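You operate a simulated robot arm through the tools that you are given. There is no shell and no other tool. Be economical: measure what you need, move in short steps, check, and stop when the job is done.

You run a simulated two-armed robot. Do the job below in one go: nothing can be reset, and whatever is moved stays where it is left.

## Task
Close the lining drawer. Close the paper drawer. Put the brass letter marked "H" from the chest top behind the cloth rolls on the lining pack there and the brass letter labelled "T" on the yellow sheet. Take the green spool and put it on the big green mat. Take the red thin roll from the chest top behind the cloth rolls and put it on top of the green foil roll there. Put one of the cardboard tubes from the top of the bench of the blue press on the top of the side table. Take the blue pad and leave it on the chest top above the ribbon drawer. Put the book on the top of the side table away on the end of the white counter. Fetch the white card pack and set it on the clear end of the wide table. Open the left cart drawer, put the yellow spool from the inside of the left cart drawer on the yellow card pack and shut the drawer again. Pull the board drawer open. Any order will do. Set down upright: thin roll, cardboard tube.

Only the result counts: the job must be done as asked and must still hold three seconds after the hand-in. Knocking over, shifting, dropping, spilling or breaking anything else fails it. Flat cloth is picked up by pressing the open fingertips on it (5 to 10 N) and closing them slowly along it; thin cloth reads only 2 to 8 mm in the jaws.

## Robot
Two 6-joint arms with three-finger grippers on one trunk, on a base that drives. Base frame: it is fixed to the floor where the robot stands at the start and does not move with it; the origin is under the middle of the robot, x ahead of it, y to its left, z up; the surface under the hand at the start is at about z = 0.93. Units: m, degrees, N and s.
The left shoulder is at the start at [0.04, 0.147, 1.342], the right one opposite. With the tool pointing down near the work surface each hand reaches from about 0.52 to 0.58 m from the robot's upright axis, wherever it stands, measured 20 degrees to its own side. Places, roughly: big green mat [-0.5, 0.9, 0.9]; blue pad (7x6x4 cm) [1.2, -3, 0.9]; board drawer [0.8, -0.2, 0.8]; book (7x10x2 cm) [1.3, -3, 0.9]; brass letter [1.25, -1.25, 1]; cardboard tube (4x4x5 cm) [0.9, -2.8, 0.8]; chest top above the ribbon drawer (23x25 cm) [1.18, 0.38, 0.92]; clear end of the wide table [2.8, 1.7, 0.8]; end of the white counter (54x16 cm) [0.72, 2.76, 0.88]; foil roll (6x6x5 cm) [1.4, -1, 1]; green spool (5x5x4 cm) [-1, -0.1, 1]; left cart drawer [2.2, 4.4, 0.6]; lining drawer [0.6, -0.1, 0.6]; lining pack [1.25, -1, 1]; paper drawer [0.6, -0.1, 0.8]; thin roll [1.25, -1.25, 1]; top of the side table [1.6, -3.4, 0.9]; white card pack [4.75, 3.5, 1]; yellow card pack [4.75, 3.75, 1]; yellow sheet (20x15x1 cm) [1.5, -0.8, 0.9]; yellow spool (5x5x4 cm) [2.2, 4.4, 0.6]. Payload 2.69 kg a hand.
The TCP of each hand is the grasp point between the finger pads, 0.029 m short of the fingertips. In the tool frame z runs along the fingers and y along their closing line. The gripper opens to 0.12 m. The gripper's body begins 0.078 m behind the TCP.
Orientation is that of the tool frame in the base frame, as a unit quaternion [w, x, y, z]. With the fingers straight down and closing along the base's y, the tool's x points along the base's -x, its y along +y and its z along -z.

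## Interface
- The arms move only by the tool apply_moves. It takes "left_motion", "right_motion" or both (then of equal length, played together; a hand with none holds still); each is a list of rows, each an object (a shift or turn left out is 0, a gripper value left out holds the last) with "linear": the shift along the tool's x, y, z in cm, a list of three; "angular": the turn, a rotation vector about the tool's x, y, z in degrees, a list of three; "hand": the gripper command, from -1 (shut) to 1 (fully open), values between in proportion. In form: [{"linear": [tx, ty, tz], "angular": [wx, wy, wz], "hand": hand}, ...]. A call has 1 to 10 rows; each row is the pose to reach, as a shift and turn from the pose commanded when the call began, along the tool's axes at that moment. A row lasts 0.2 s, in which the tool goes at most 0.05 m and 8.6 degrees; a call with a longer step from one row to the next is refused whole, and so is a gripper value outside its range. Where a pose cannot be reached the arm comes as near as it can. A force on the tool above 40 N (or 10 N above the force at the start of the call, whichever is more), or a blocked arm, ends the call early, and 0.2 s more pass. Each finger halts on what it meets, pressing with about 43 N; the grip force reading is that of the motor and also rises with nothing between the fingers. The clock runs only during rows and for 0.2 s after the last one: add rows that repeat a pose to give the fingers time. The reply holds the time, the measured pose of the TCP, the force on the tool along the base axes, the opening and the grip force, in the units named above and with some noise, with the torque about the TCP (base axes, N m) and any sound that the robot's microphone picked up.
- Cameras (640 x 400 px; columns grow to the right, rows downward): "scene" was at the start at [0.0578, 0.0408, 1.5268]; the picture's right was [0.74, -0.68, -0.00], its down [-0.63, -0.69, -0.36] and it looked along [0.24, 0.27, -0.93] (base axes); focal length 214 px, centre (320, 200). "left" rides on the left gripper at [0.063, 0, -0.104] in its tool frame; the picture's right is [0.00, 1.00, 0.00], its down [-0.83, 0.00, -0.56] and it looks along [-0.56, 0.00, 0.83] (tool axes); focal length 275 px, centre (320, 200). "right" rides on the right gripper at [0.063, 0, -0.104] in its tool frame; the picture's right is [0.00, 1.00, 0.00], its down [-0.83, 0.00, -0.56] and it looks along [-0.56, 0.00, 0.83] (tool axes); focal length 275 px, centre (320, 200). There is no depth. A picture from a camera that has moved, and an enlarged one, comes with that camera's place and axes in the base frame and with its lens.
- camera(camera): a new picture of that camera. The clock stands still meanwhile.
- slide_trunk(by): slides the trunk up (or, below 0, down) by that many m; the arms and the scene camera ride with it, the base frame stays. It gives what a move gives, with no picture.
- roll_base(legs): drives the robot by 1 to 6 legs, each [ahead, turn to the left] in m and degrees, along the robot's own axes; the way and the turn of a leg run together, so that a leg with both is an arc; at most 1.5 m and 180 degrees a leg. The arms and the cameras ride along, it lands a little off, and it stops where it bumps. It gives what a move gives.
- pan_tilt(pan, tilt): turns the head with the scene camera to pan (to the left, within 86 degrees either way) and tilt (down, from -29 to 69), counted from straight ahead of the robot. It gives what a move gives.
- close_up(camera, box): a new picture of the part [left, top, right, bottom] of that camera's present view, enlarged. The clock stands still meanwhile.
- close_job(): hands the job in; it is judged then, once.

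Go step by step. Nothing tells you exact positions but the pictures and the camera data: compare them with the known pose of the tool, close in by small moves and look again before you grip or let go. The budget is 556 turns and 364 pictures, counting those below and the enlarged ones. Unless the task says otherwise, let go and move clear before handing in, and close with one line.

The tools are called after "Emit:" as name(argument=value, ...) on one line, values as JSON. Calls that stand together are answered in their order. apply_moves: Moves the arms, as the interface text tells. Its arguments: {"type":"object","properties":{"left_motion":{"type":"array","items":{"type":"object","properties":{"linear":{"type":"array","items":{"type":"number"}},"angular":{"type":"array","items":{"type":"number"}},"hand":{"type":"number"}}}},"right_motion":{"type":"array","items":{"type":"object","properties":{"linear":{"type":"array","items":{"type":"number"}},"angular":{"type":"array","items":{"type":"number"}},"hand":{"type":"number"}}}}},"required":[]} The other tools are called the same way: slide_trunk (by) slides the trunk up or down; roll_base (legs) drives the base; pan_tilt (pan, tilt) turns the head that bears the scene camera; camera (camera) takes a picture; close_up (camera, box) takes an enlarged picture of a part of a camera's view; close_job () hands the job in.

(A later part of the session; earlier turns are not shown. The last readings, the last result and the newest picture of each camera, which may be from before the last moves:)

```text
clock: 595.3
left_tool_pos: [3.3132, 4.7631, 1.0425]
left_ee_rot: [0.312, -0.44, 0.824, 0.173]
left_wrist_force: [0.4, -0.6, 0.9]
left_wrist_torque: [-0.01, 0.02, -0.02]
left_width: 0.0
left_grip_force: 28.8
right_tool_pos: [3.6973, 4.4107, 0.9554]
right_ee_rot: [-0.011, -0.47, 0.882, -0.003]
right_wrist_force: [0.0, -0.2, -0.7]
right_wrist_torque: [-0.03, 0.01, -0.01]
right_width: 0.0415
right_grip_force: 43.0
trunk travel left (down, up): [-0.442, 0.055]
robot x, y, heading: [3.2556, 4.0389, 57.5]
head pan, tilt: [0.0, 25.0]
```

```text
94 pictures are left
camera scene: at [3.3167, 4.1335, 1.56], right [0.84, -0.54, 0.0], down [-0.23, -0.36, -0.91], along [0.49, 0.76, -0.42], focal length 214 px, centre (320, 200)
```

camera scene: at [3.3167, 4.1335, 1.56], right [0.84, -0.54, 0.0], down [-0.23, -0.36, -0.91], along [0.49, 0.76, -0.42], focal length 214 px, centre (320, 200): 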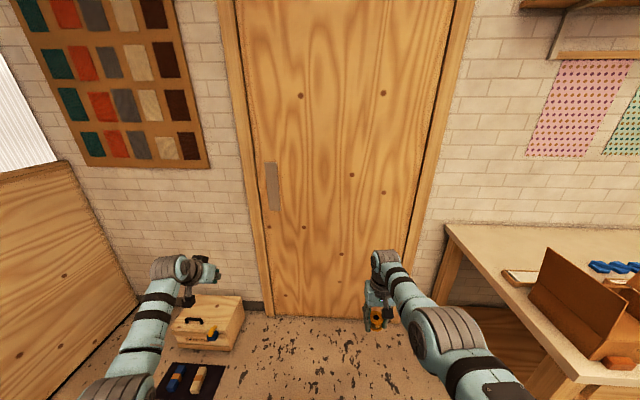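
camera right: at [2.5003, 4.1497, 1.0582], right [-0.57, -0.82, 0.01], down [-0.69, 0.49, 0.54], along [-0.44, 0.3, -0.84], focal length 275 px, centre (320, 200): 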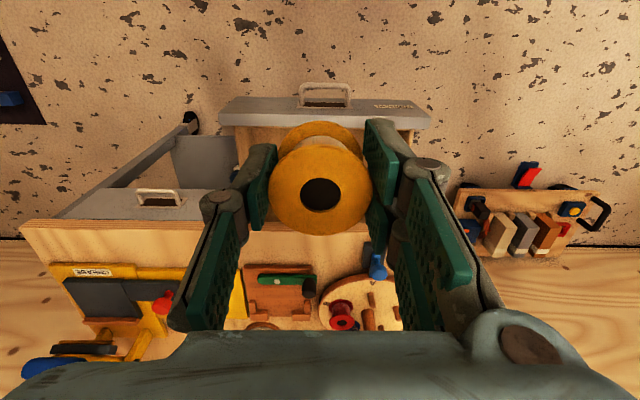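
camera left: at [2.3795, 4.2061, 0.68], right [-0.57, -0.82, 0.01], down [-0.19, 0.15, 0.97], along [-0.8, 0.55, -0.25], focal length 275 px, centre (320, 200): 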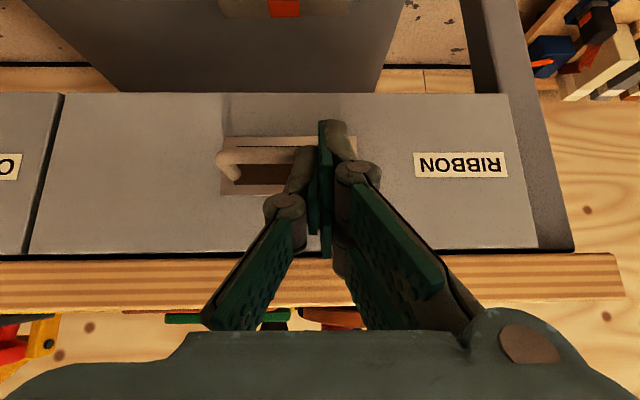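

Emit:
apply_moves(left_motion=[{"linear": [-2.5, 0, -3], "angular": [0, -3, 0]}, {"linear": [-5, 0, -6], "angular": [0, -6, 0]}, {"linear": [-7.6, 0, -9], "angular": [0, -9, 0]}, {"linear": [-10.2, 0, -12], "angular": [0, -12, 0]}, {"linear": [-12.8, 0, -15], "angular": [0, -15, 0]}, {"linear": [-15.4, 0, -18], "angular": [0, -18, 0]}, {"linear": [-18, 0, -21], "angular": [0, -21, 0]}, {"linear": [-20.6, 0, -24], "angular": [0, -24, 0]}, {"linear": [-23, 0, -27], "angular": [0, -27, 0]}, {"linear": [-25, 0, -29], "angular": [0, -30, 0]}])

Emit:
roll_base(legs=[[0, -94], [1.15, 0]])

Emit:
pan_tilt(pan=70, tilt=45)

Emit:
camera(camera="scene")

```text
clock: 597.5
left_tool_pos: [3.3105, 4.7721, 1.4333]
left_ee_rot: [0.515, -0.376, 0.718, 0.28]
left_wrist_force: [0.5, 0.2, -0.1]
left_wrist_torque: [0.0, 0.0, 0.01]
left_width: 0.0
left_grip_force: 28.4
left hand out of reach, approached as far as the arm can: row 2, 3, 4, 5, 6, 7, 8, 9, 10
right_tool_pos: [3.6962, 4.4089, 0.9565]
right_ee_rot: [-0.01, -0.47, 0.883, -0.002]
right_wrist_force: [0.6, 0.7, -1.5]
right_wrist_torque: [0.02, 0.0, 0.0]
right_width: 0.0412
right_grip_force: 43.0
trunk travel left (down, up): [-0.442, 0.055]
robot x, y, heading: [3.2559, 4.0367, 57.5]
head pan, tilt: [0.0, 25.0]
```

```text
clock: 607.2
left_tool_pos: [4.9091, 3.2841, 1.4321]
left_ee_rot: [0.558, 0.261, 0.767, -0.18]
left_wrist_force: [-0.3, -0.1, 0.3]
left_wrist_torque: [0.01, 0.0, 0.02]
left_width: 0.0002
left_grip_force: 28.1
right_tool_pos: [4.5267, 2.917, 0.9562]
right_ee_rot: [-0.009, 0.317, 0.948, 0.005]
right_wrist_force: [0.1, -0.1, -0.4]
right_wrist_torque: [-0.02, 0.03, 0.02]
right_width: 0.0412
right_grip_force: 42.7
trunk travel left (down, up): [-0.442, 0.055]
robot x, y, heading: [4.1824, 3.3779, -35.8]
head pan, tilt: [0.0, 25.0]
```

```text
clock: 608.6
left_tool_pos: [4.9091, 3.2836, 1.432]
left_ee_rot: [0.557, 0.262, 0.767, -0.181]
left_wrist_force: [0.7, -1.1, 0.5]
left_wrist_torque: [0.01, 0.01, -0.03]
left_width: 0.0
left_grip_force: 28.6
right_tool_pos: [4.5264, 2.9172, 0.9569]
right_ee_rot: [-0.008, 0.317, 0.949, 0.007]
right_wrist_force: [0.0, -1.3, -0.6]
right_wrist_torque: [0.0, 0.03, 0.01]
right_width: 0.0412
right_grip_force: 42.8
trunk travel left (down, up): [-0.442, 0.055]
robot x, y, heading: [4.1836, 3.3755, -35.8]
head pan, tilt: [70.0, 45.0]
```

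```text
93 pictures are left
camera scene: at [4.2632, 3.4099, 1.5295], right [0.56, -0.83, 0.0], down [-0.58, -0.4, -0.71], along [0.58, 0.4, -0.71], focal length 214 px, centre (320, 200)
```

scene: 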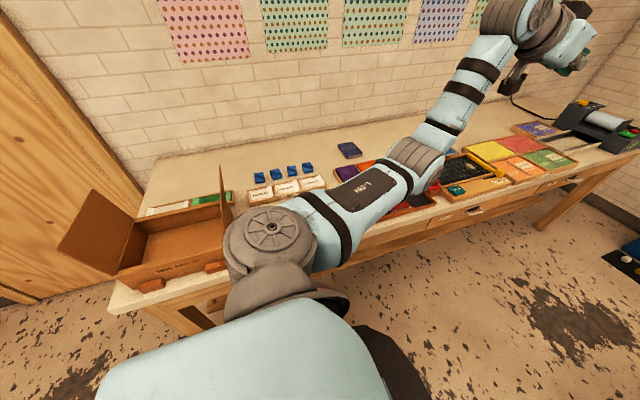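

Emit:
apply_moves(right_motion=[{"linear": [0, 0, -4]}, {"linear": [-1.5, 0, -8]}, {"linear": [-3, 0, -12]}, {"linear": [-4.5, 0, -16]}, {"linear": [-6, 0, -20]}, {"linear": [-6, 0, -20]}])

Emit:
camera(camera="right")

```text
clock: 610.0
left_tool_pos: [4.9092, 3.2828, 1.4324]
left_ee_rot: [0.557, 0.262, 0.767, -0.181]
left_wrist_force: [0.2, -0.1, 0.9]
left_wrist_torque: [-0.01, -0.01, 0.03]
left_width: 0.0
left_grip_force: 27.8
right_tool_pos: [4.5366, 2.9011, 1.1428]
right_ee_rot: [-0.01, 0.316, 0.949, 0.006]
right_wrist_force: [-0.1, 0.4, 0.4]
right_wrist_torque: [0.01, 0.01, -0.03]
right_width: 0.0411
right_grip_force: 43.0
right hand out of reach, approached as far as the arm can: row 3, 4, 5, 6
trunk travel left (down, up): [-0.442, 0.055]
robot x, y, heading: [4.1796, 3.3774, -35.7]
head pan, tilt: [70.0, 45.0]
```

```text
92 pictures are left
camera right: at [4.4876, 2.9373, 1.2469], right [0.6, 0.8, 0.01], down [0.67, -0.51, 0.54], along [0.43, -0.32, -0.84], focal length 275 px, centre (320, 200)
```

right: 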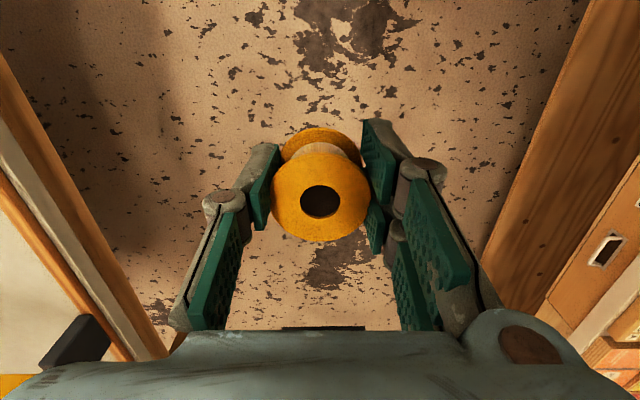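

Emit:
roll_base(legs=[[0, 91]])

Emit:
pan_tilt(pan=0, tilt=50)

Emit:
camera(camera="scene")

Emit:
camera(camera="right")

```text
clock: 614.3
left_tool_pos: [4.2735, 4.106, 1.432]
left_ee_rot: [0.522, -0.358, 0.727, 0.268]
left_wrist_force: [0.1, -0.1, 0.5]
left_wrist_torque: [0.01, -0.01, -0.03]
left_width: 0.0
left_grip_force: 28.7
right_tool_pos: [4.6553, 3.7356, 1.1417]
right_ee_rot: [-0.01, -0.448, 0.894, -0.003]
right_wrist_force: [-0.3, 0.2, -0.6]
right_wrist_torque: [0.01, -0.05, 0.01]
right_width: 0.0412
right_grip_force: 43.0
trunk travel left (down, up): [-0.442, 0.055]
robot x, y, heading: [4.1803, 3.376, 54.4]
head pan, tilt: [70.0, 45.0]
```

```text
clock: 615.7
left_tool_pos: [4.272, 4.1061, 1.4314]
left_ee_rot: [0.521, -0.358, 0.727, 0.267]
left_wrist_force: [0.8, -0.3, 0.0]
left_wrist_torque: [0.01, 0.0, 0.0]
left_width: 0.0002
left_grip_force: 28.2
right_tool_pos: [4.6545, 3.7353, 1.1424]
right_ee_rot: [-0.011, -0.447, 0.894, -0.002]
right_wrist_force: [0.5, -1.2, -0.9]
right_wrist_torque: [-0.02, -0.03, 0.0]
right_width: 0.0412
right_grip_force: 41.8
trunk travel left (down, up): [-0.442, 0.055]
robot x, y, heading: [4.1784, 3.3772, 54.5]
head pan, tilt: [0.0, 50.0]
```

```text
91 pictures are left
camera scene: at [4.236, 3.4553, 1.5225], right [0.81, -0.58, 0.0], down [-0.45, -0.62, -0.64], along [0.37, 0.52, -0.77], focal length 214 px, centre (320, 200)
```

scene: 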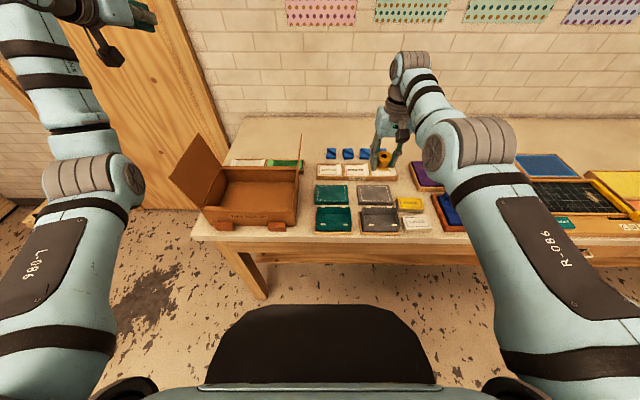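

```text
90 pictures are left
camera right: at [4.6179, 3.6858, 1.2464], right [-0.8, 0.6, 0.0], down [0.5, 0.68, 0.54], along [0.32, 0.44, -0.84], focal length 275 px, centre (320, 200)
```

right: 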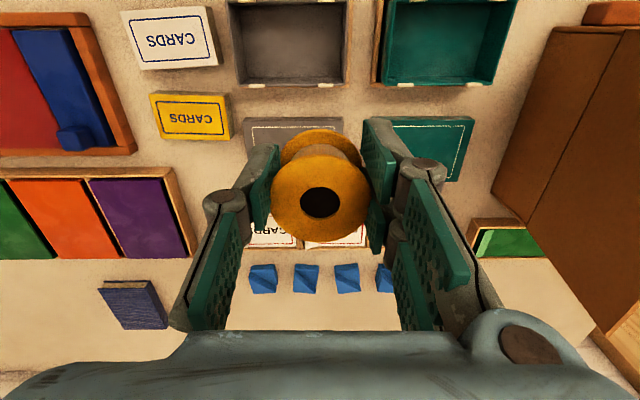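

Emit:
close_up(camera="right", box=[100, 0, 400, 260])

Emit:
close_up(camera="scene", box=[220, 130, 460, 250])

```text
1.54 times, centred on (250, 130) of right
camera zoom: at [4.6179, 3.6858, 1.2464], right [-0.8, 0.6, 0.0], down [0.5, 0.68, 0.54], along [0.32, 0.44, -0.84], focal length 424 px, centre (428, 308)
```

zoom: 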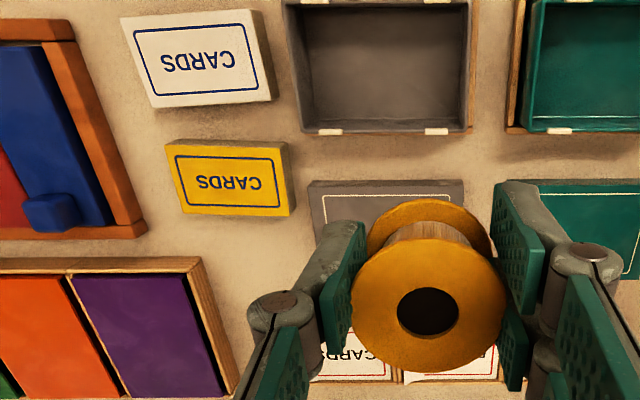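

```text
2.67 times, centred on (340, 190) of scene
camera zoom: at [4.236, 3.4553, 1.5225], right [0.81, -0.58, 0.0], down [-0.45, -0.62, -0.64], along [0.37, 0.52, -0.77], focal length 572 px, centre (267, 227)
```

zoom: 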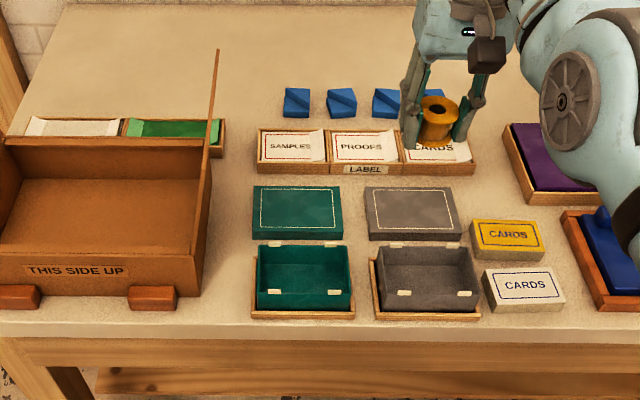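

Emit:
roll_base(legs=[[0, -90], [0.14, 0], [0, 90]])

Emit:
slide_trunk(by=-0.08)

Emit:
camera(camera="right")

Emit:
camera(camera="scene")

```text
clock: 624.6
left_tool_pos: [4.376, 4.0282, 1.4316]
left_ee_rot: [0.52, -0.363, 0.724, 0.271]
left_wrist_force: [0.4, -0.1, -0.3]
left_wrist_torque: [-0.01, -0.01, 0.02]
left_width: 0.0
left_grip_force: 28.6
right_tool_pos: [4.7637, 3.6627, 1.1432]
right_ee_rot: [-0.011, -0.455, 0.891, -0.002]
right_wrist_force: [0.6, -0.8, -0.9]
right_wrist_torque: [0.01, 0.01, 0.04]
right_width: 0.0412
right_grip_force: 42.6
trunk travel left (down, up): [-0.442, 0.055]
robot x, y, heading: [4.2958, 3.2948, 55.2]
head pan, tilt: [0.0, 50.0]
```

```text
clock: 625.8
left_tool_pos: [4.3749, 4.0292, 1.3513]
left_ee_rot: [0.519, -0.363, 0.725, 0.271]
left_wrist_force: [-0.5, -0.1, 0.6]
left_wrist_torque: [0.0, -0.03, -0.01]
left_width: 0.0
left_grip_force: 27.9
right_tool_pos: [4.7642, 3.6622, 1.0604]
right_ee_rot: [-0.01, -0.455, 0.891, -0.002]
right_wrist_force: [-0.4, -0.5, -1.0]
right_wrist_torque: [-0.03, 0.03, -0.01]
right_width: 0.0407
right_grip_force: 43.0
trunk travel left (down, up): [-0.362, 0.135]
robot x, y, heading: [4.2946, 3.2989, 55.3]
head pan, tilt: [0.0, 50.0]
```

```text
87 pictures are left
camera right: at [4.7285, 3.613, 1.1652], right [-0.81, 0.58, 0.0], down [0.49, 0.68, 0.54], along [0.31, 0.44, -0.84], focal length 275 px, centre (320, 200)
```

right: 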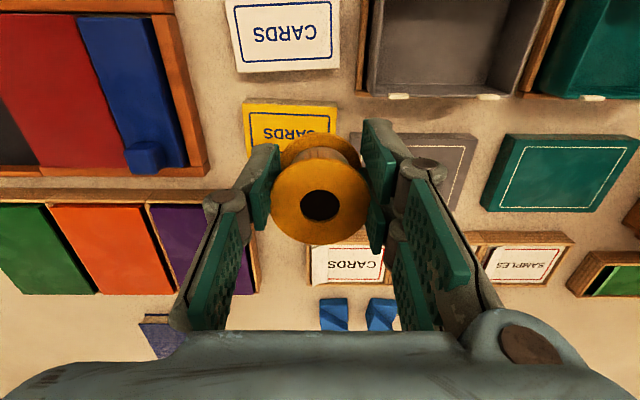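

```text
86 pictures are left
camera scene: at [4.3501, 3.3767, 1.4413], right [0.82, -0.57, 0.0], down [-0.44, -0.63, -0.64], along [0.37, 0.53, -0.77], focal length 214 px, centre (320, 200)
```

scene: 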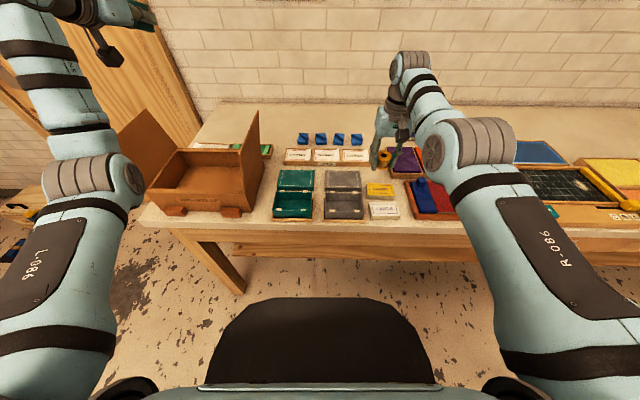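

Emit:
apply_moves(right_motion=[{"linear": [-0.8, -2.3, 0]}, {"linear": [-0.8, -2.3, 3]}, {"linear": [-0.8, -2.3, 6]}, {"linear": [-0.8, -2.3, 6]}])

Emit:
camera(camera="right")

Emit:
close_up(camera="scene", box=[320, 130, 440, 230])

```text
clock: 626.8
left_tool_pos: [4.3758, 4.0294, 1.352]
left_ee_rot: [0.519, -0.363, 0.724, 0.271]
left_wrist_force: [0.9, 0.2, 0.9]
left_wrist_torque: [0.02, -0.01, 0.02]
left_width: 0.0001
left_grip_force: 27.9
right_tool_pos: [4.784, 3.6516, 1.0017]
right_ee_rot: [-0.011, -0.455, 0.891, -0.002]
right_wrist_force: [-0.1, -0.5, -1.1]
right_wrist_torque: [0.0, 0.01, 0.02]
right_width: 0.0413
right_grip_force: 43.0
right hand out of reach, approached as far as the arm can: row 1, 2
trunk travel left (down, up): [-0.362, 0.135]
robot x, y, heading: [4.2934, 3.2985, 55.5]
head pan, tilt: [0.0, 50.0]
```

```text
85 pictures are left
camera right: at [4.7488, 3.6021, 1.1051], right [-0.81, 0.58, 0.0], down [0.49, 0.68, 0.54], along [0.31, 0.44, -0.84], focal length 275 px, centre (320, 200)
```

right: 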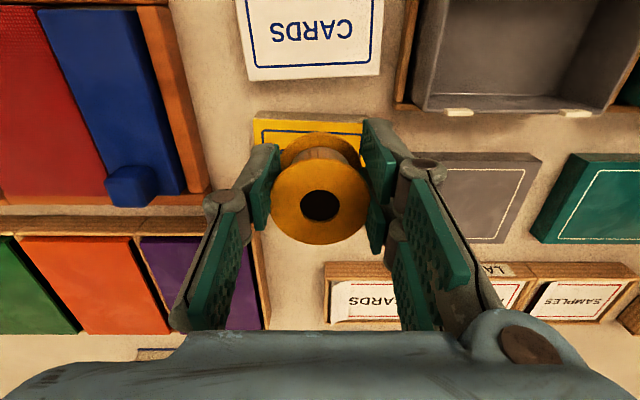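

```text
4.00 times, centred on (380, 180) of scene
camera zoom: at [4.35, 3.3765, 1.4415], right [0.82, -0.57, 0.0], down [-0.44, -0.63, -0.64], along [0.37, 0.53, -0.77], focal length 858 px, centre (80, 280)
```

zoom: 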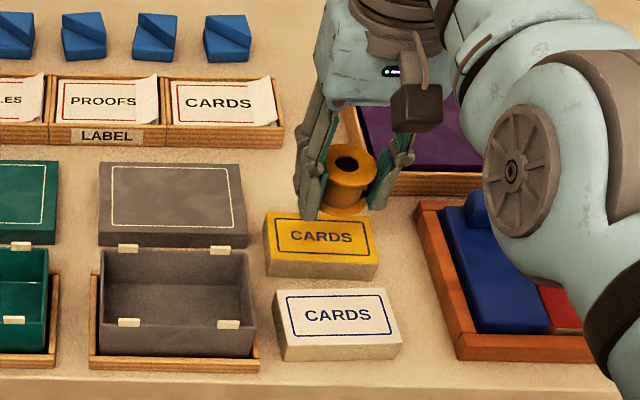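

Emit:
apply_moves(right_motion=[{"linear": [0.6, 0.6, 1]}, {"linear": [0.6, 0.6, 1.8]}, {"linear": [0.6, 0.6, 1.8]}])

Emit:
close_up(camera="scene", box=[320, 130, 440, 230])

Emit:
camera(camera="right")

```text
clock: 627.6
left_tool_pos: [4.3758, 4.0278, 1.3512]
left_ee_rot: [0.52, -0.363, 0.725, 0.271]
left_wrist_force: [0.1, 0.3, 0.1]
left_wrist_torque: [-0.01, 0.02, -0.02]
left_width: 0.0002
left_grip_force: 28.6
right_tool_pos: [4.7765, 3.6528, 0.9836]
right_ee_rot: [-0.011, -0.454, 0.891, -0.002]
right_wrist_force: [-0.3, 0.6, -0.6]
right_wrist_torque: [0.0, -0.01, -0.03]
right_width: 0.0412
right_grip_force: 42.8
trunk travel left (down, up): [-0.362, 0.135]
robot x, y, heading: [4.295, 3.2978, 55.4]
head pan, tilt: [0.0, 50.0]
```

```text
4.00 times, centred on (380, 180) of scene
camera zoom: at [4.35, 3.3766, 1.4415], right [0.82, -0.57, 0.0], down [-0.44, -0.63, -0.64], along [0.37, 0.53, -0.77], focal length 858 px, centre (80, 280)
```

zoom: 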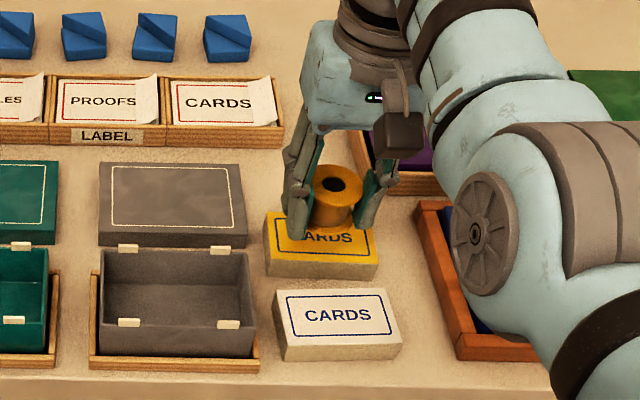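

```text
82 pictures are left
camera right: at [4.7418, 3.6033, 1.0871], right [-0.81, 0.58, 0.0], down [0.49, 0.68, 0.54], along [0.31, 0.44, -0.84], focal length 275 px, centre (320, 200)
```

right: 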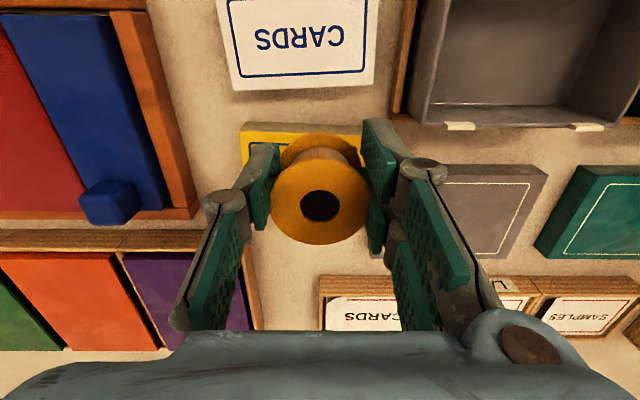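

Emit:
apply_moves(right_motion=[{"linear": [0, 0, 0.5]}, {"linear": [0, 0, 0.9]}, {"linear": [0, 0, 1.2]}, {"linear": [0, 0, 1.2]}])

```text
clock: 628.6
left_tool_pos: [4.3758, 4.0292, 1.3508]
left_ee_rot: [0.519, -0.363, 0.724, 0.271]
left_wrist_force: [-0.6, 0.3, 0.6]
left_wrist_torque: [0.01, -0.03, 0.0]
left_width: 0.0
left_grip_force: 28.6
right_tool_pos: [4.7764, 3.6527, 0.9716]
right_ee_rot: [-0.01, -0.455, 0.891, -0.003]
right_wrist_force: [0.3, 0.3, 0.0]
right_wrist_torque: [-0.04, -0.02, 0.0]
right_width: 0.0413
right_grip_force: 43.3
trunk travel left (down, up): [-0.362, 0.135]
robot x, y, heading: [4.2958, 3.2964, 55.4]
head pan, tilt: [0.0, 50.0]
```

Emit:
apply_moves(right_motion=[{"linear": [0, 0, 0.4]}, {"linear": [0, 0, 0.8]}, {"linear": [0, 0, 1.1]}, {"linear": [0, 0, 1.1]}])

Emit:
camera(camera="right")

Emit:
close_up(camera="scene", box=[320, 130, 440, 230])

```text
clock: 629.6
left_tool_pos: [4.3751, 4.029, 1.3519]
left_ee_rot: [0.52, -0.363, 0.725, 0.271]
left_wrist_force: [-0.3, 0.4, -0.6]
left_wrist_torque: [0.01, 0.02, -0.03]
left_width: 0.0001
left_grip_force: 28.2
right_tool_pos: [4.7777, 3.6527, 0.9607]
right_ee_rot: [-0.011, -0.454, 0.891, -0.003]
right_wrist_force: [0.1, -0.3, 0.2]
right_wrist_torque: [-0.01, 0.0, 0.02]
right_width: 0.0412
right_grip_force: 42.6
trunk travel left (down, up): [-0.362, 0.135]
robot x, y, heading: [4.2947, 3.2981, 55.1]
head pan, tilt: [0.0, 50.0]
```

```text
81 pictures are left
camera right: at [4.7417, 3.6029, 1.064], right [-0.81, 0.58, 0.0], down [0.49, 0.68, 0.54], along [0.31, 0.44, -0.84], focal length 275 px, centre (320, 200)
```

right: 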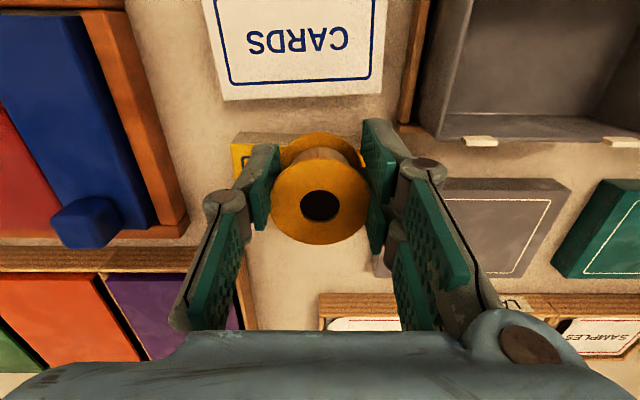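

```text
4.00 times, centred on (380, 180) of scene
camera zoom: at [4.3501, 3.3768, 1.4414], right [0.82, -0.57, 0.0], down [-0.44, -0.63, -0.64], along [0.37, 0.53, -0.77], focal length 858 px, centre (80, 280)
```

zoom: 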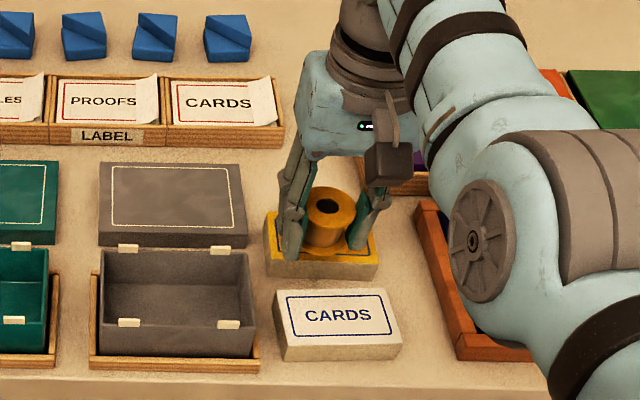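

Emit:
apply_moves(right_motion=[{"linear": [-0.4, 0, 0]}, {"linear": [-0.7, 0, 0.3]}, {"linear": [-0.7, 0, 0.7]}, {"linear": [-0.7, 0, 1.1]}, {"linear": [-0.7, 0, 1.1]}])

Emit:
close_up(camera="scene", box=[340, 150, 420, 220])

```text
clock: 630.8
left_tool_pos: [4.376, 4.0286, 1.3513]
left_ee_rot: [0.519, -0.364, 0.724, 0.272]
left_wrist_force: [0.1, 0.4, -0.1]
left_wrist_torque: [0.0, -0.01, -0.02]
left_width: 0.0
left_grip_force: 28.5
right_tool_pos: [4.7777, 3.6517, 0.9499]
right_ee_rot: [-0.011, -0.455, 0.89, -0.003]
right_wrist_force: [0.7, 0.3, -1.1]
right_wrist_torque: [0.04, -0.04, -0.01]
right_width: 0.0412
right_grip_force: 42.8
right hand out of reach, approached as far as the arm can: row 1, 2, 3, 4, 5
trunk travel left (down, up): [-0.362, 0.135]
robot x, y, heading: [4.2983, 3.2996, 55.2]
head pan, tilt: [0.0, 50.0]
```

```text
5.71 times, centred on (380, 185) of scene
camera zoom: at [4.3501, 3.3768, 1.4414], right [0.82, -0.57, 0.0], down [-0.44, -0.63, -0.64], along [0.37, 0.53, -0.77], focal length 1226 px, centre (-23, 286)
```

zoom: 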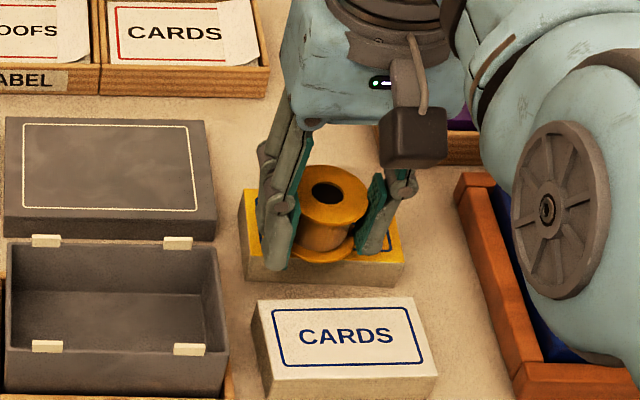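

Emit:
apply_moves(right_motion=[{"linear": [0, 0, -1.5]}, {"linear": [0, 0, -2]}])

Emit:
roll_base(legs=[[0.018, 0]])

Emit:
close_up(camera="scene", box=[340, 150, 420, 220])

Emit:
camera(camera="right")

```text
clock: 631.4
left_tool_pos: [4.3758, 4.0292, 1.3504]
left_ee_rot: [0.519, -0.364, 0.724, 0.271]
left_wrist_force: [-0.9, -0.7, -0.2]
left_wrist_torque: [0.03, 0.0, -0.03]
left_width: 0.0002
left_grip_force: 28.9
right_tool_pos: [4.7767, 3.6523, 0.9691]
right_ee_rot: [-0.01, -0.455, 0.891, -0.002]
right_wrist_force: [-0.2, -0.3, -0.4]
right_wrist_torque: [-0.01, 0.01, -0.03]
right_width: 0.0409
right_grip_force: 42.8
trunk travel left (down, up): [-0.362, 0.135]
robot x, y, heading: [4.2946, 3.2989, 55.2]
head pan, tilt: [0.0, 50.0]
```

```text
clock: 632.2
left_tool_pos: [4.3828, 4.0395, 1.3529]
left_ee_rot: [0.52, -0.364, 0.723, 0.273]
left_wrist_force: [0.4, 0.0, -0.7]
left_wrist_torque: [-0.02, 0.03, -0.03]
left_width: 0.0
left_grip_force: 28.0
right_tool_pos: [4.7861, 3.6647, 0.9721]
right_ee_rot: [-0.009, -0.455, 0.89, -0.002]
right_wrist_force: [-0.2, 0.4, -0.2]
right_wrist_torque: [0.03, -0.02, 0.02]
right_width: 0.041
right_grip_force: 43.1
trunk travel left (down, up): [-0.362, 0.135]
robot x, y, heading: [4.3054, 3.3119, 55.2]
head pan, tilt: [0.0, 50.0]
```

```text
5.71 times, centred on (380, 185) of scene
camera zoom: at [4.357, 3.3869, 1.4419], right [0.82, -0.57, 0.0], down [-0.43, -0.63, -0.65], along [0.37, 0.53, -0.76], focal length 1226 px, centre (-23, 286)
```

zoom: 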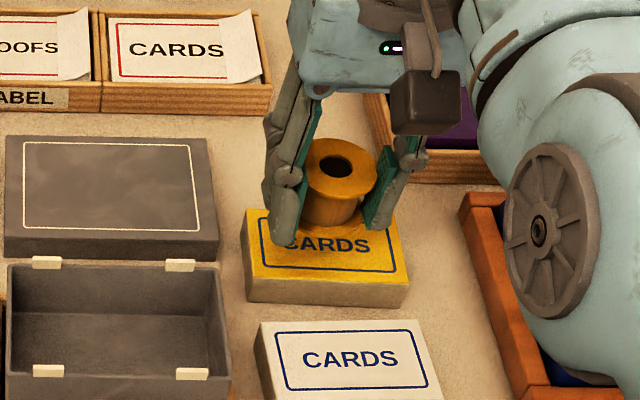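

```text
77 pictures are left
camera right: at [4.75, 3.6141, 1.0762], right [-0.81, 0.58, 0.0], down [0.49, 0.68, 0.54], along [0.31, 0.44, -0.84], focal length 275 px, centre (320, 200)
```

right: 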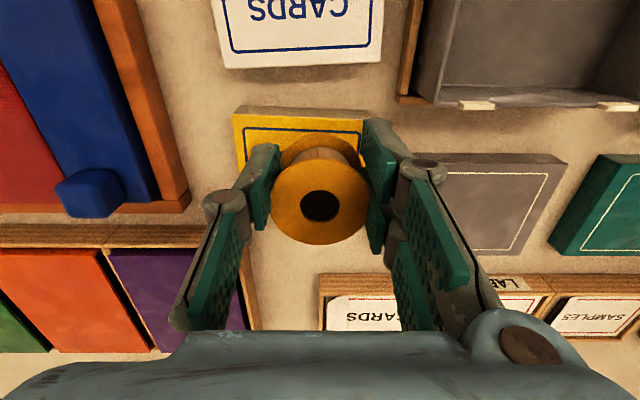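

Emit:
apply_moves(right_motion=[{"linear": [0, 0, 1]}, {"linear": [0, 0, 2]}, {"linear": [0, 0, 2.6]}, {"linear": [0, 0, 3]}, {"linear": [0, 0, 3]}])

Emit:
close_up(camera="scene", box=[340, 150, 420, 220])

```text
clock: 633.4
left_tool_pos: [4.3859, 4.0426, 1.3505]
left_ee_rot: [0.519, -0.363, 0.725, 0.271]
left_wrist_force: [-0.6, -0.3, 0.1]
left_wrist_torque: [0.02, -0.03, 0.0]
left_width: 0.0
left_grip_force: 28.1
right_tool_pos: [4.787, 3.6665, 0.9409]
right_ee_rot: [-0.01, -0.455, 0.891, -0.002]
right_wrist_force: [-0.5, 0.0, 0.1]
right_wrist_torque: [0.0, 0.03, -0.03]
right_width: 0.0412
right_grip_force: 43.0
trunk travel left (down, up): [-0.362, 0.135]
robot x, y, heading: [4.3041, 3.3128, 55.5]
head pan, tilt: [0.0, 50.0]
```

```text
5.71 times, centred on (380, 185) of scene
camera zoom: at [4.36, 3.3912, 1.4414], right [0.82, -0.57, 0.0], down [-0.44, -0.63, -0.64], along [0.37, 0.53, -0.77], focal length 1226 px, centre (-23, 286)
```

zoom: 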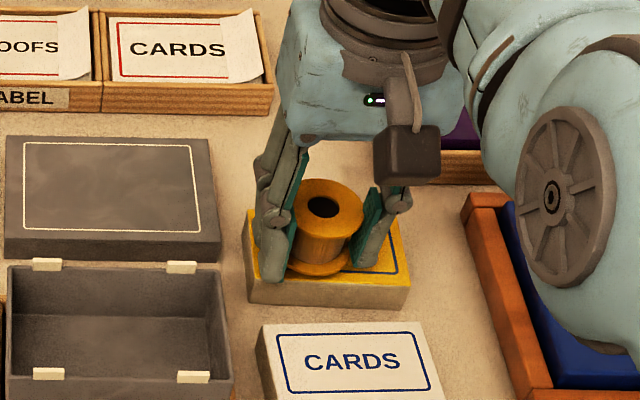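

Emit:
apply_moves(right_motion=[{"linear": [-0.8, 0, 0]}, {"linear": [-0.8, 0, 0.4]}, {"linear": [-0.8, 0, 0.8]}, {"linear": [-0.8, 0, 0.8]}])

Emit:
close_up(camera="scene", box=[340, 150, 420, 220])

```text
clock: 634.4
left_tool_pos: [4.3857, 4.0433, 1.351]
left_ee_rot: [0.519, -0.364, 0.724, 0.271]
left_wrist_force: [0.2, -0.2, 0.2]
left_wrist_torque: [-0.04, 0.01, -0.02]
left_width: 0.0
left_grip_force: 28.5
right_tool_pos: [4.7862, 3.6642, 0.934]
right_ee_rot: [-0.011, -0.455, 0.89, -0.002]
right_wrist_force: [-0.1, 0.2, 1.2]
right_wrist_torque: [-0.03, -0.05, 0.0]
right_width: 0.0413
right_grip_force: 42.9
right hand out of reach, approached as far as the arm can: row 1, 2, 3, 4
trunk travel left (down, up): [-0.362, 0.135]
robot x, y, heading: [4.3046, 3.3115, 55.5]
head pan, tilt: [0.0, 50.0]
```

```text
5.71 times, centred on (380, 185) of scene
camera zoom: at [4.36, 3.3913, 1.4415], right [0.82, -0.57, 0.0], down [-0.44, -0.63, -0.64], along [0.37, 0.53, -0.77], focal length 1226 px, centre (-23, 286)
```

zoom: 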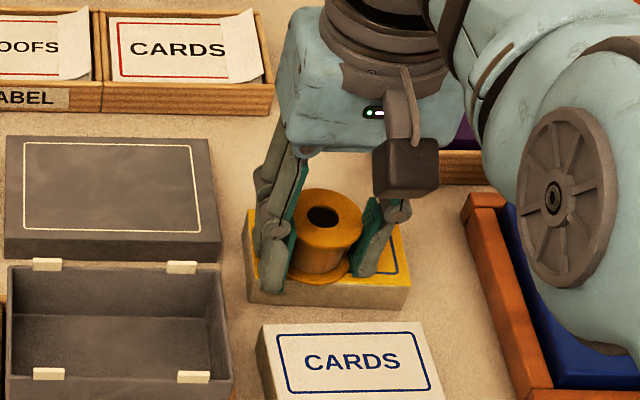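

Emit:
apply_moves(right_motion=[{"linear": [0, 0, -1.2]}, {"linear": [0, 0, -1.2]}])

Emit:
roll_base(legs=[[0.014, 0]])

Emit:
apply_moves(right_motion=[{"linear": [0, 0, 0.8]}, {"linear": [0, 0, 1.3]}, {"linear": [0, 0, 1.6]}, {"linear": [0, 0, 1.6]}])

Emit:
close_up(camera="scene", box=[340, 150, 420, 220])

```text
clock: 635.0
left_tool_pos: [4.3871, 4.0432, 1.3517]
left_ee_rot: [0.519, -0.364, 0.724, 0.272]
left_wrist_force: [0.5, 0.7, 0.2]
left_wrist_torque: [0.0, 0.0, 0.0]
left_width: 0.0
left_grip_force: 28.4
right_tool_pos: [4.7857, 3.6643, 0.9453]
right_ee_rot: [-0.011, -0.454, 0.891, -0.002]
right_wrist_force: [0.4, 0.2, -0.6]
right_wrist_torque: [-0.02, -0.03, -0.02]
right_width: 0.0412
right_grip_force: 42.8
trunk travel left (down, up): [-0.362, 0.135]
robot x, y, heading: [4.304, 3.3092, 55.4]
head pan, tilt: [0.0, 50.0]
```

```text
clock: 635.7
left_tool_pos: [4.3915, 4.0511, 1.3543]
left_ee_rot: [0.52, -0.364, 0.723, 0.272]
left_wrist_force: [-1.4, -0.5, -0.4]
left_wrist_torque: [-0.02, 0.02, 0.01]
left_width: 0.0
left_grip_force: 28.2
right_tool_pos: [4.7924, 3.6729, 0.9468]
right_ee_rot: [-0.009, -0.455, 0.89, -0.002]
right_wrist_force: [-0.8, 0.2, -0.9]
right_wrist_torque: [0.02, 0.0, -0.01]
right_width: 0.041
right_grip_force: 43.7
trunk travel left (down, up): [-0.362, 0.135]
robot x, y, heading: [4.3131, 3.3244, 55.1]
head pan, tilt: [0.0, 50.0]
```

```text
clock: 636.7
left_tool_pos: [4.3916, 4.0538, 1.353]
left_ee_rot: [0.521, -0.363, 0.724, 0.271]
left_wrist_force: [0.4, 0.2, -0.8]
left_wrist_torque: [0.0, -0.01, -0.04]
left_width: 0.0001
left_grip_force: 28.3
right_tool_pos: [4.7932, 3.6752, 0.9332]
right_ee_rot: [-0.007, -0.454, 0.891, -0.001]
right_wrist_force: [8.7, 5.1, 28.2]
right_wrist_torque: [0.0, -0.4, 0.06]
right_width: 0.0415
right_grip_force: 43.1
trunk travel left (down, up): [-0.362, 0.135]
robot x, y, heading: [4.3145, 3.3262, 55.2]
head pan, tilt: [0.0, 50.0]
```

```text
5.71 times, centred on (380, 185) of scene
camera zoom: at [4.3656, 3.401, 1.4419], right [0.82, -0.57, 0.0], down [-0.44, -0.63, -0.64], along [0.37, 0.53, -0.76], focal length 1226 px, centre (-23, 286)
```

zoom: 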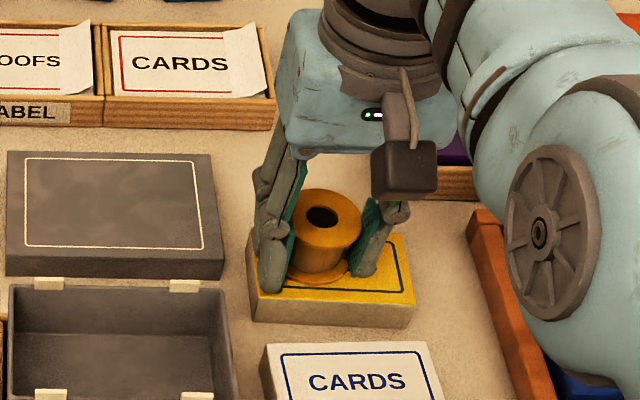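

Emit:
apply_moves(right_motion=[{"linear": [0, 0, -0.3]}, {"linear": [0, 0, -0.3], "hand": -0.25}, {"linear": [0, 0, -0.3], "hand": -0.1}, {"linear": [0, 0, -0.3], "hand": 0.1}, {"linear": [0, 0, -2], "hand": 0.2}, {"linear": [0, 0, -6]}, {"linear": [0, 0, -10]}, {"linear": [-2, 0, -14]}, {"linear": [-2, 0, -14]}])

Emit:
camera(camera="right")

Emit:
close_up(camera="scene", box=[320, 150, 440, 240])

```text
clock: 638.7
left_tool_pos: [4.3942, 4.0554, 1.3524]
left_ee_rot: [0.519, -0.363, 0.724, 0.271]
left_wrist_force: [-0.5, -0.5, 0.2]
left_wrist_torque: [-0.02, 0.0, 0.0]
left_width: 0.0
left_grip_force: 28.4
right_tool_pos: [4.7988, 3.678, 1.0632]
right_ee_rot: [-0.011, -0.455, 0.89, -0.002]
right_wrist_force: [-0.2, -0.6, -0.1]
right_wrist_torque: [0.01, 0.02, -0.03]
right_width: 0.0719
right_grip_force: 0.1
right hand out of reach, approached as far as the arm can: row 8, 9
trunk travel left (down, up): [-0.362, 0.135]
robot x, y, heading: [4.3101, 3.3229, 55.1]
head pan, tilt: [0.0, 50.0]
```

```text
73 pictures are left
camera right: at [4.7636, 3.6283, 1.167], right [-0.81, 0.58, 0.01], down [0.49, 0.68, 0.54], along [0.31, 0.44, -0.84], focal length 275 px, centre (320, 200)
```

right: 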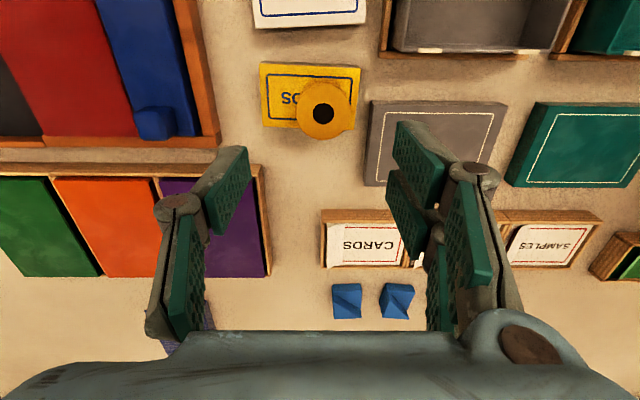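

```text
4.44 times, centred on (380, 195) of scene
camera zoom: at [4.3683, 3.4029, 1.4414], right [0.82, -0.57, 0.0], down [-0.44, -0.63, -0.64], along [0.37, 0.53, -0.77], focal length 953 px, centre (53, 222)
```

zoom: 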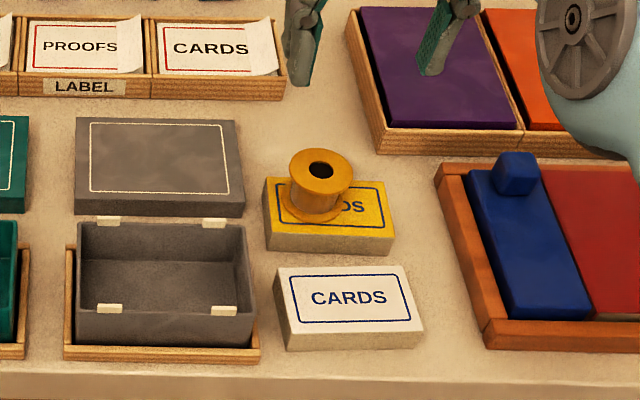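

Spool sits on the yellow pack. Next the white pack: back up 4 cm and hover over it.

Emit:
roll_base(legs=[[-0.05, 0]])

Emit:
apply_moves(right_motion=[{"linear": [1.5, 0, 1], "hand": 0.83}, {"linear": [3, 0, 3]}, {"linear": [4, 0, 5]}, {"linear": [4, 0, 5]}])

Emit:
camera(camera="right")

```text
clock: 639.6
left_tool_pos: [4.3727, 4.0232, 1.3448]
left_ee_rot: [0.517, -0.365, 0.726, 0.27]
left_wrist_force: [0.1, 0.3, -0.8]
left_wrist_torque: [0.0, -0.02, -0.02]
left_width: 0.0003
left_grip_force: 28.1
right_tool_pos: [4.7748, 3.6437, 1.0581]
right_ee_rot: [-0.014, -0.454, 0.891, -0.005]
right_wrist_force: [0.8, 1.0, -0.7]
right_wrist_torque: [-0.06, 0.02, -0.02]
right_width: 0.0718
right_grip_force: 0.2
trunk travel left (down, up): [-0.362, 0.135]
robot x, y, heading: [4.2839, 3.2844, 55.3]
head pan, tilt: [0.0, 50.0]
```

```text
clock: 640.6
left_tool_pos: [4.3657, 4.0142, 1.3519]
left_ee_rot: [0.52, -0.363, 0.725, 0.27]
left_wrist_force: [-0.6, 0.3, 0.9]
left_wrist_torque: [0.02, -0.03, 0.0]
left_width: 0.0002
left_grip_force: 27.8
right_tool_pos: [4.7585, 3.6201, 1.008]
right_ee_rot: [-0.009, -0.455, 0.891, -0.001]
right_wrist_force: [0.0, 0.1, 0.0]
right_wrist_torque: [-0.01, 0.0, 0.03]
right_width: 0.1098
right_grip_force: 0.1
right hand out of reach, approached as far as the arm can: row 1, 2, 3, 4
trunk travel left (down, up): [-0.362, 0.135]
robot x, y, heading: [4.2814, 3.2805, 55.5]
head pan, tilt: [0.0, 50.0]
```

```text
71 pictures are left
camera right: at [4.7217, 3.5715, 1.1112], right [-0.81, 0.58, 0.0], down [0.49, 0.68, 0.54], along [0.31, 0.44, -0.84], focal length 275 px, centre (320, 200)
```

right: 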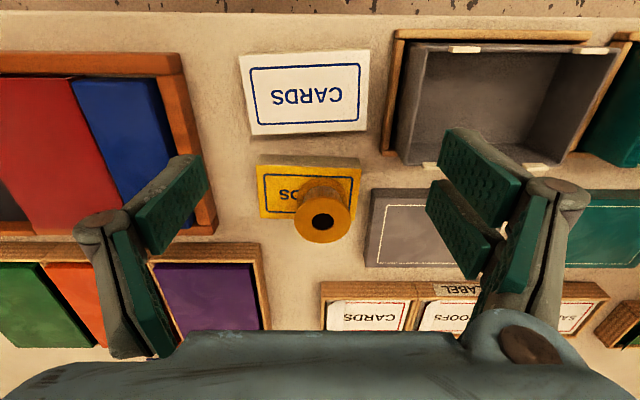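

Emit:
apply_moves(right_motion=[{"angular": [0, 0, -8.5], "hand": 0.5}, {"angular": [0, 0, -17]}, {"angular": [0, 0, -25.5]}, {"angular": [0, 0, -34]}, {"angular": [0, 0, -42.5]}, {"angular": [0, 0, -51]}, {"angular": [0, 0, -59.5]}, {"angular": [0, 0, -68]}, {"angular": [0, 0, -76.5]}, {"angular": [0, 0, -85]}])

Emit:
camera(camera="right")

```text
clock: 642.8
left_tool_pos: [4.3666, 4.0142, 1.3505]
left_ee_rot: [0.519, -0.363, 0.724, 0.271]
left_wrist_force: [0.5, -0.1, -0.2]
left_wrist_torque: [0.04, 0.03, 0.0]
left_width: 0.0001
left_grip_force: 27.9
right_tool_pos: [4.7591, 3.6225, 1.0079]
right_ee_rot: [0.009, 0.937, -0.348, -0.005]
right_wrist_force: [0.1, 0.1, 0.0]
right_wrist_torque: [-0.05, -0.01, -0.03]
right_width: 0.0898
right_grip_force: 0.2
trunk travel left (down, up): [-0.362, 0.135]
robot x, y, heading: [4.2854, 3.2825, 55.2]
head pan, tilt: [0.0, 50.0]
```

```text
70 pictures are left
camera right: at [4.8074, 3.5829, 1.1105], right [-0.65, -0.76, 0.02], down [-0.62, 0.55, 0.56], along [-0.44, 0.35, -0.83], focal length 275 px, centre (320, 200)
```

right: 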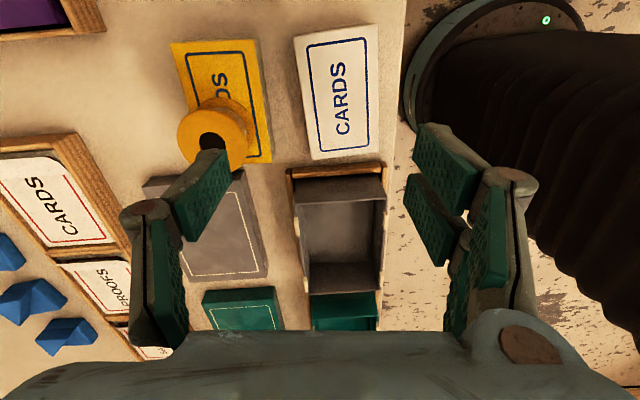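

Emit:
apply_moves(right_motion=[{"linear": [0.6, 0.9, 2], "angular": [0, 0, -3]}, {"linear": [1.1, 1.8, 5], "angular": [0, 0, -5]}, {"linear": [1.1, 1.8, 7.5], "angular": [0, 0, -5]}, {"linear": [1.1, 1.8, 7.5], "angular": [0, 0, -5]}])

Emit:
camera(camera="right")

Emit:
close_up(camera="scene", box=[320, 150, 440, 250])

```text
clock: 643.8
left_tool_pos: [4.3642, 4.0146, 1.3509]
left_ee_rot: [0.519, -0.364, 0.724, 0.272]
left_wrist_force: [-1.1, -0.7, 0.0]
left_wrist_torque: [-0.01, 0.02, 0.01]
left_width: 0.0
left_grip_force: 28.7
right_tool_pos: [4.7543, 3.6005, 0.9337]
right_ee_rot: [0.009, 0.951, -0.308, -0.006]
right_wrist_force: [-0.5, -0.3, -0.7]
right_wrist_torque: [-0.01, 0.0, -0.04]
right_width: 0.0899
right_grip_force: 0.1
right hand out of reach, approached as far as the arm can: row 1
trunk travel left (down, up): [-0.362, 0.135]
robot x, y, heading: [4.2848, 3.2824, 54.8]
head pan, tilt: [0.0, 50.0]
```

```text
69 pictures are left
camera right: at [4.8063, 3.5653, 1.0358], right [-0.58, -0.81, 0.02], down [-0.67, 0.49, 0.56], along [-0.46, 0.31, -0.83], focal length 275 px, centre (320, 200)
```

right: 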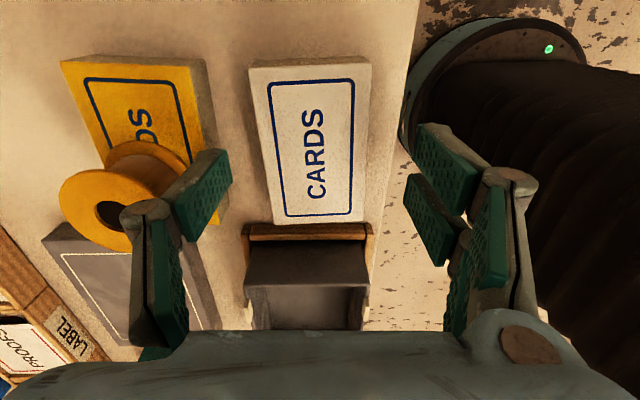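

```text
4.00 times, centred on (380, 200) of scene
camera zoom: at [4.3398, 3.3623, 1.4414], right [0.82, -0.57, 0.0], down [-0.44, -0.63, -0.64], along [0.37, 0.53, -0.77], focal length 858 px, centre (80, 200)
```

zoom: 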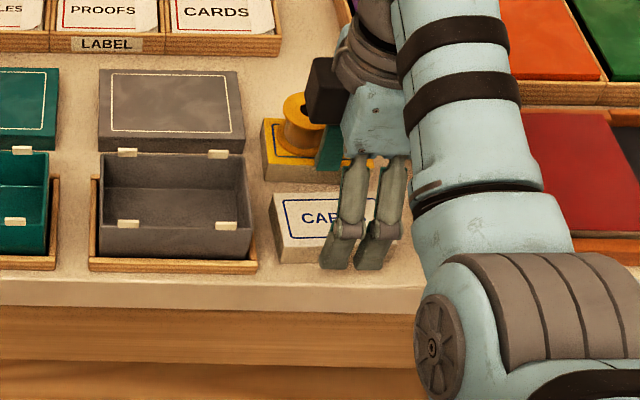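

Emit:
apply_moves(right_motion=[{"hand": 0.3}, {"linear": [0.2, 0, 1.5], "hand": 0.3}, {"linear": [0.2, 0, 3]}, {"linear": [0.2, 0, 3.5]}, {"linear": [0.2, 0, 3.5]}])

Emit:
camera(camera="right")

```text
clock: 645.0
left_tool_pos: [4.364, 4.0123, 1.3526]
left_ee_rot: [0.52, -0.362, 0.724, 0.271]
left_wrist_force: [-0.1, -0.4, 0.3]
left_wrist_torque: [0.02, 0.02, 0.01]
left_width: 0.0
left_grip_force: 29.0
right_tool_pos: [4.7556, 3.5976, 0.9006]
right_ee_rot: [0.006, 0.951, -0.309, -0.004]
right_wrist_force: [4.9, 3.1, 23.1]
right_wrist_torque: [0.49, -0.56, -0.26]
right_width: 0.09
right_grip_force: 8.1
trunk travel left (down, up): [-0.362, 0.135]
robot x, y, heading: [4.2853, 3.283, 55.1]
head pan, tilt: [0.0, 50.0]
```

```text
67 pictures are left
camera right: at [4.8062, 3.5621, 1.0029], right [-0.58, -0.81, 0.02], down [-0.67, 0.49, 0.56], along [-0.46, 0.32, -0.83], focal length 275 px, centre (320, 200)
```

right: 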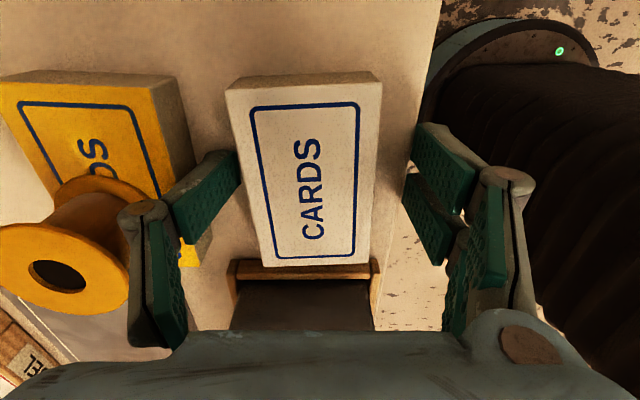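

Emit:
apply_moves(right_motion=[{"linear": [0, 0, -0.5]}, {"linear": [0, -0.5, -0.5], "hand": 0.2}, {"linear": [0, -0.6, -0.4], "hand": 0.1}, {"linear": [0, -0.6, -0.4], "hand": -0.1}, {"linear": [0, -0.6, -0.4], "hand": -0.3}, {"linear": [0, -0.6, -0.4], "hand": -0.3}])

Emit:
camera(camera="right")

```text
clock: 646.2
left_tool_pos: [4.3635, 4.0118, 1.3517]
left_ee_rot: [0.52, -0.364, 0.724, 0.272]
left_wrist_force: [-0.4, 0.5, 0.0]
left_wrist_torque: [-0.01, 0.01, 0.0]
left_width: 0.0001
left_grip_force: 28.4
right_tool_pos: [4.7599, 3.6059, 0.9065]
right_ee_rot: [0.001, 0.951, -0.308, -0.002]
right_wrist_force: [1.5, 2.0, 12.6]
right_wrist_torque: [0.23, -0.09, 0.01]
right_width: 0.0559
right_grip_force: 10.4
trunk travel left (down, up): [-0.362, 0.135]
robot x, y, heading: [4.2808, 3.2849, 55.4]
head pan, tilt: [0.0, 50.0]
stopped in row 5 (right hand): the force on the tool passed its limit at 43 N (the readings are from after the stop); the commanded pose is now the measured one
```

```text
66 pictures are left
camera right: at [4.8106, 3.5691, 1.0096], right [-0.58, -0.81, 0.0], down [-0.67, 0.49, 0.56], along [-0.46, 0.32, -0.83], focal length 275 px, centre (320, 200)
```

right: 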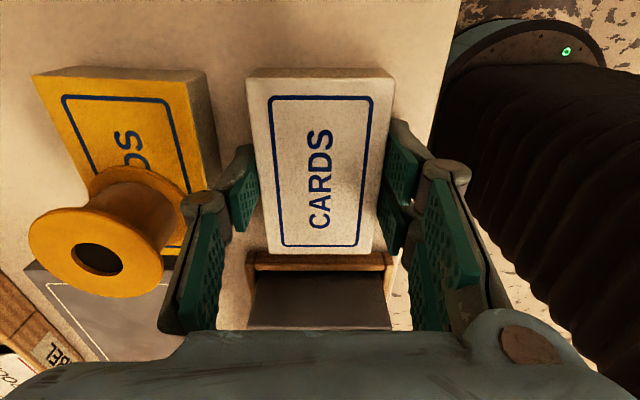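

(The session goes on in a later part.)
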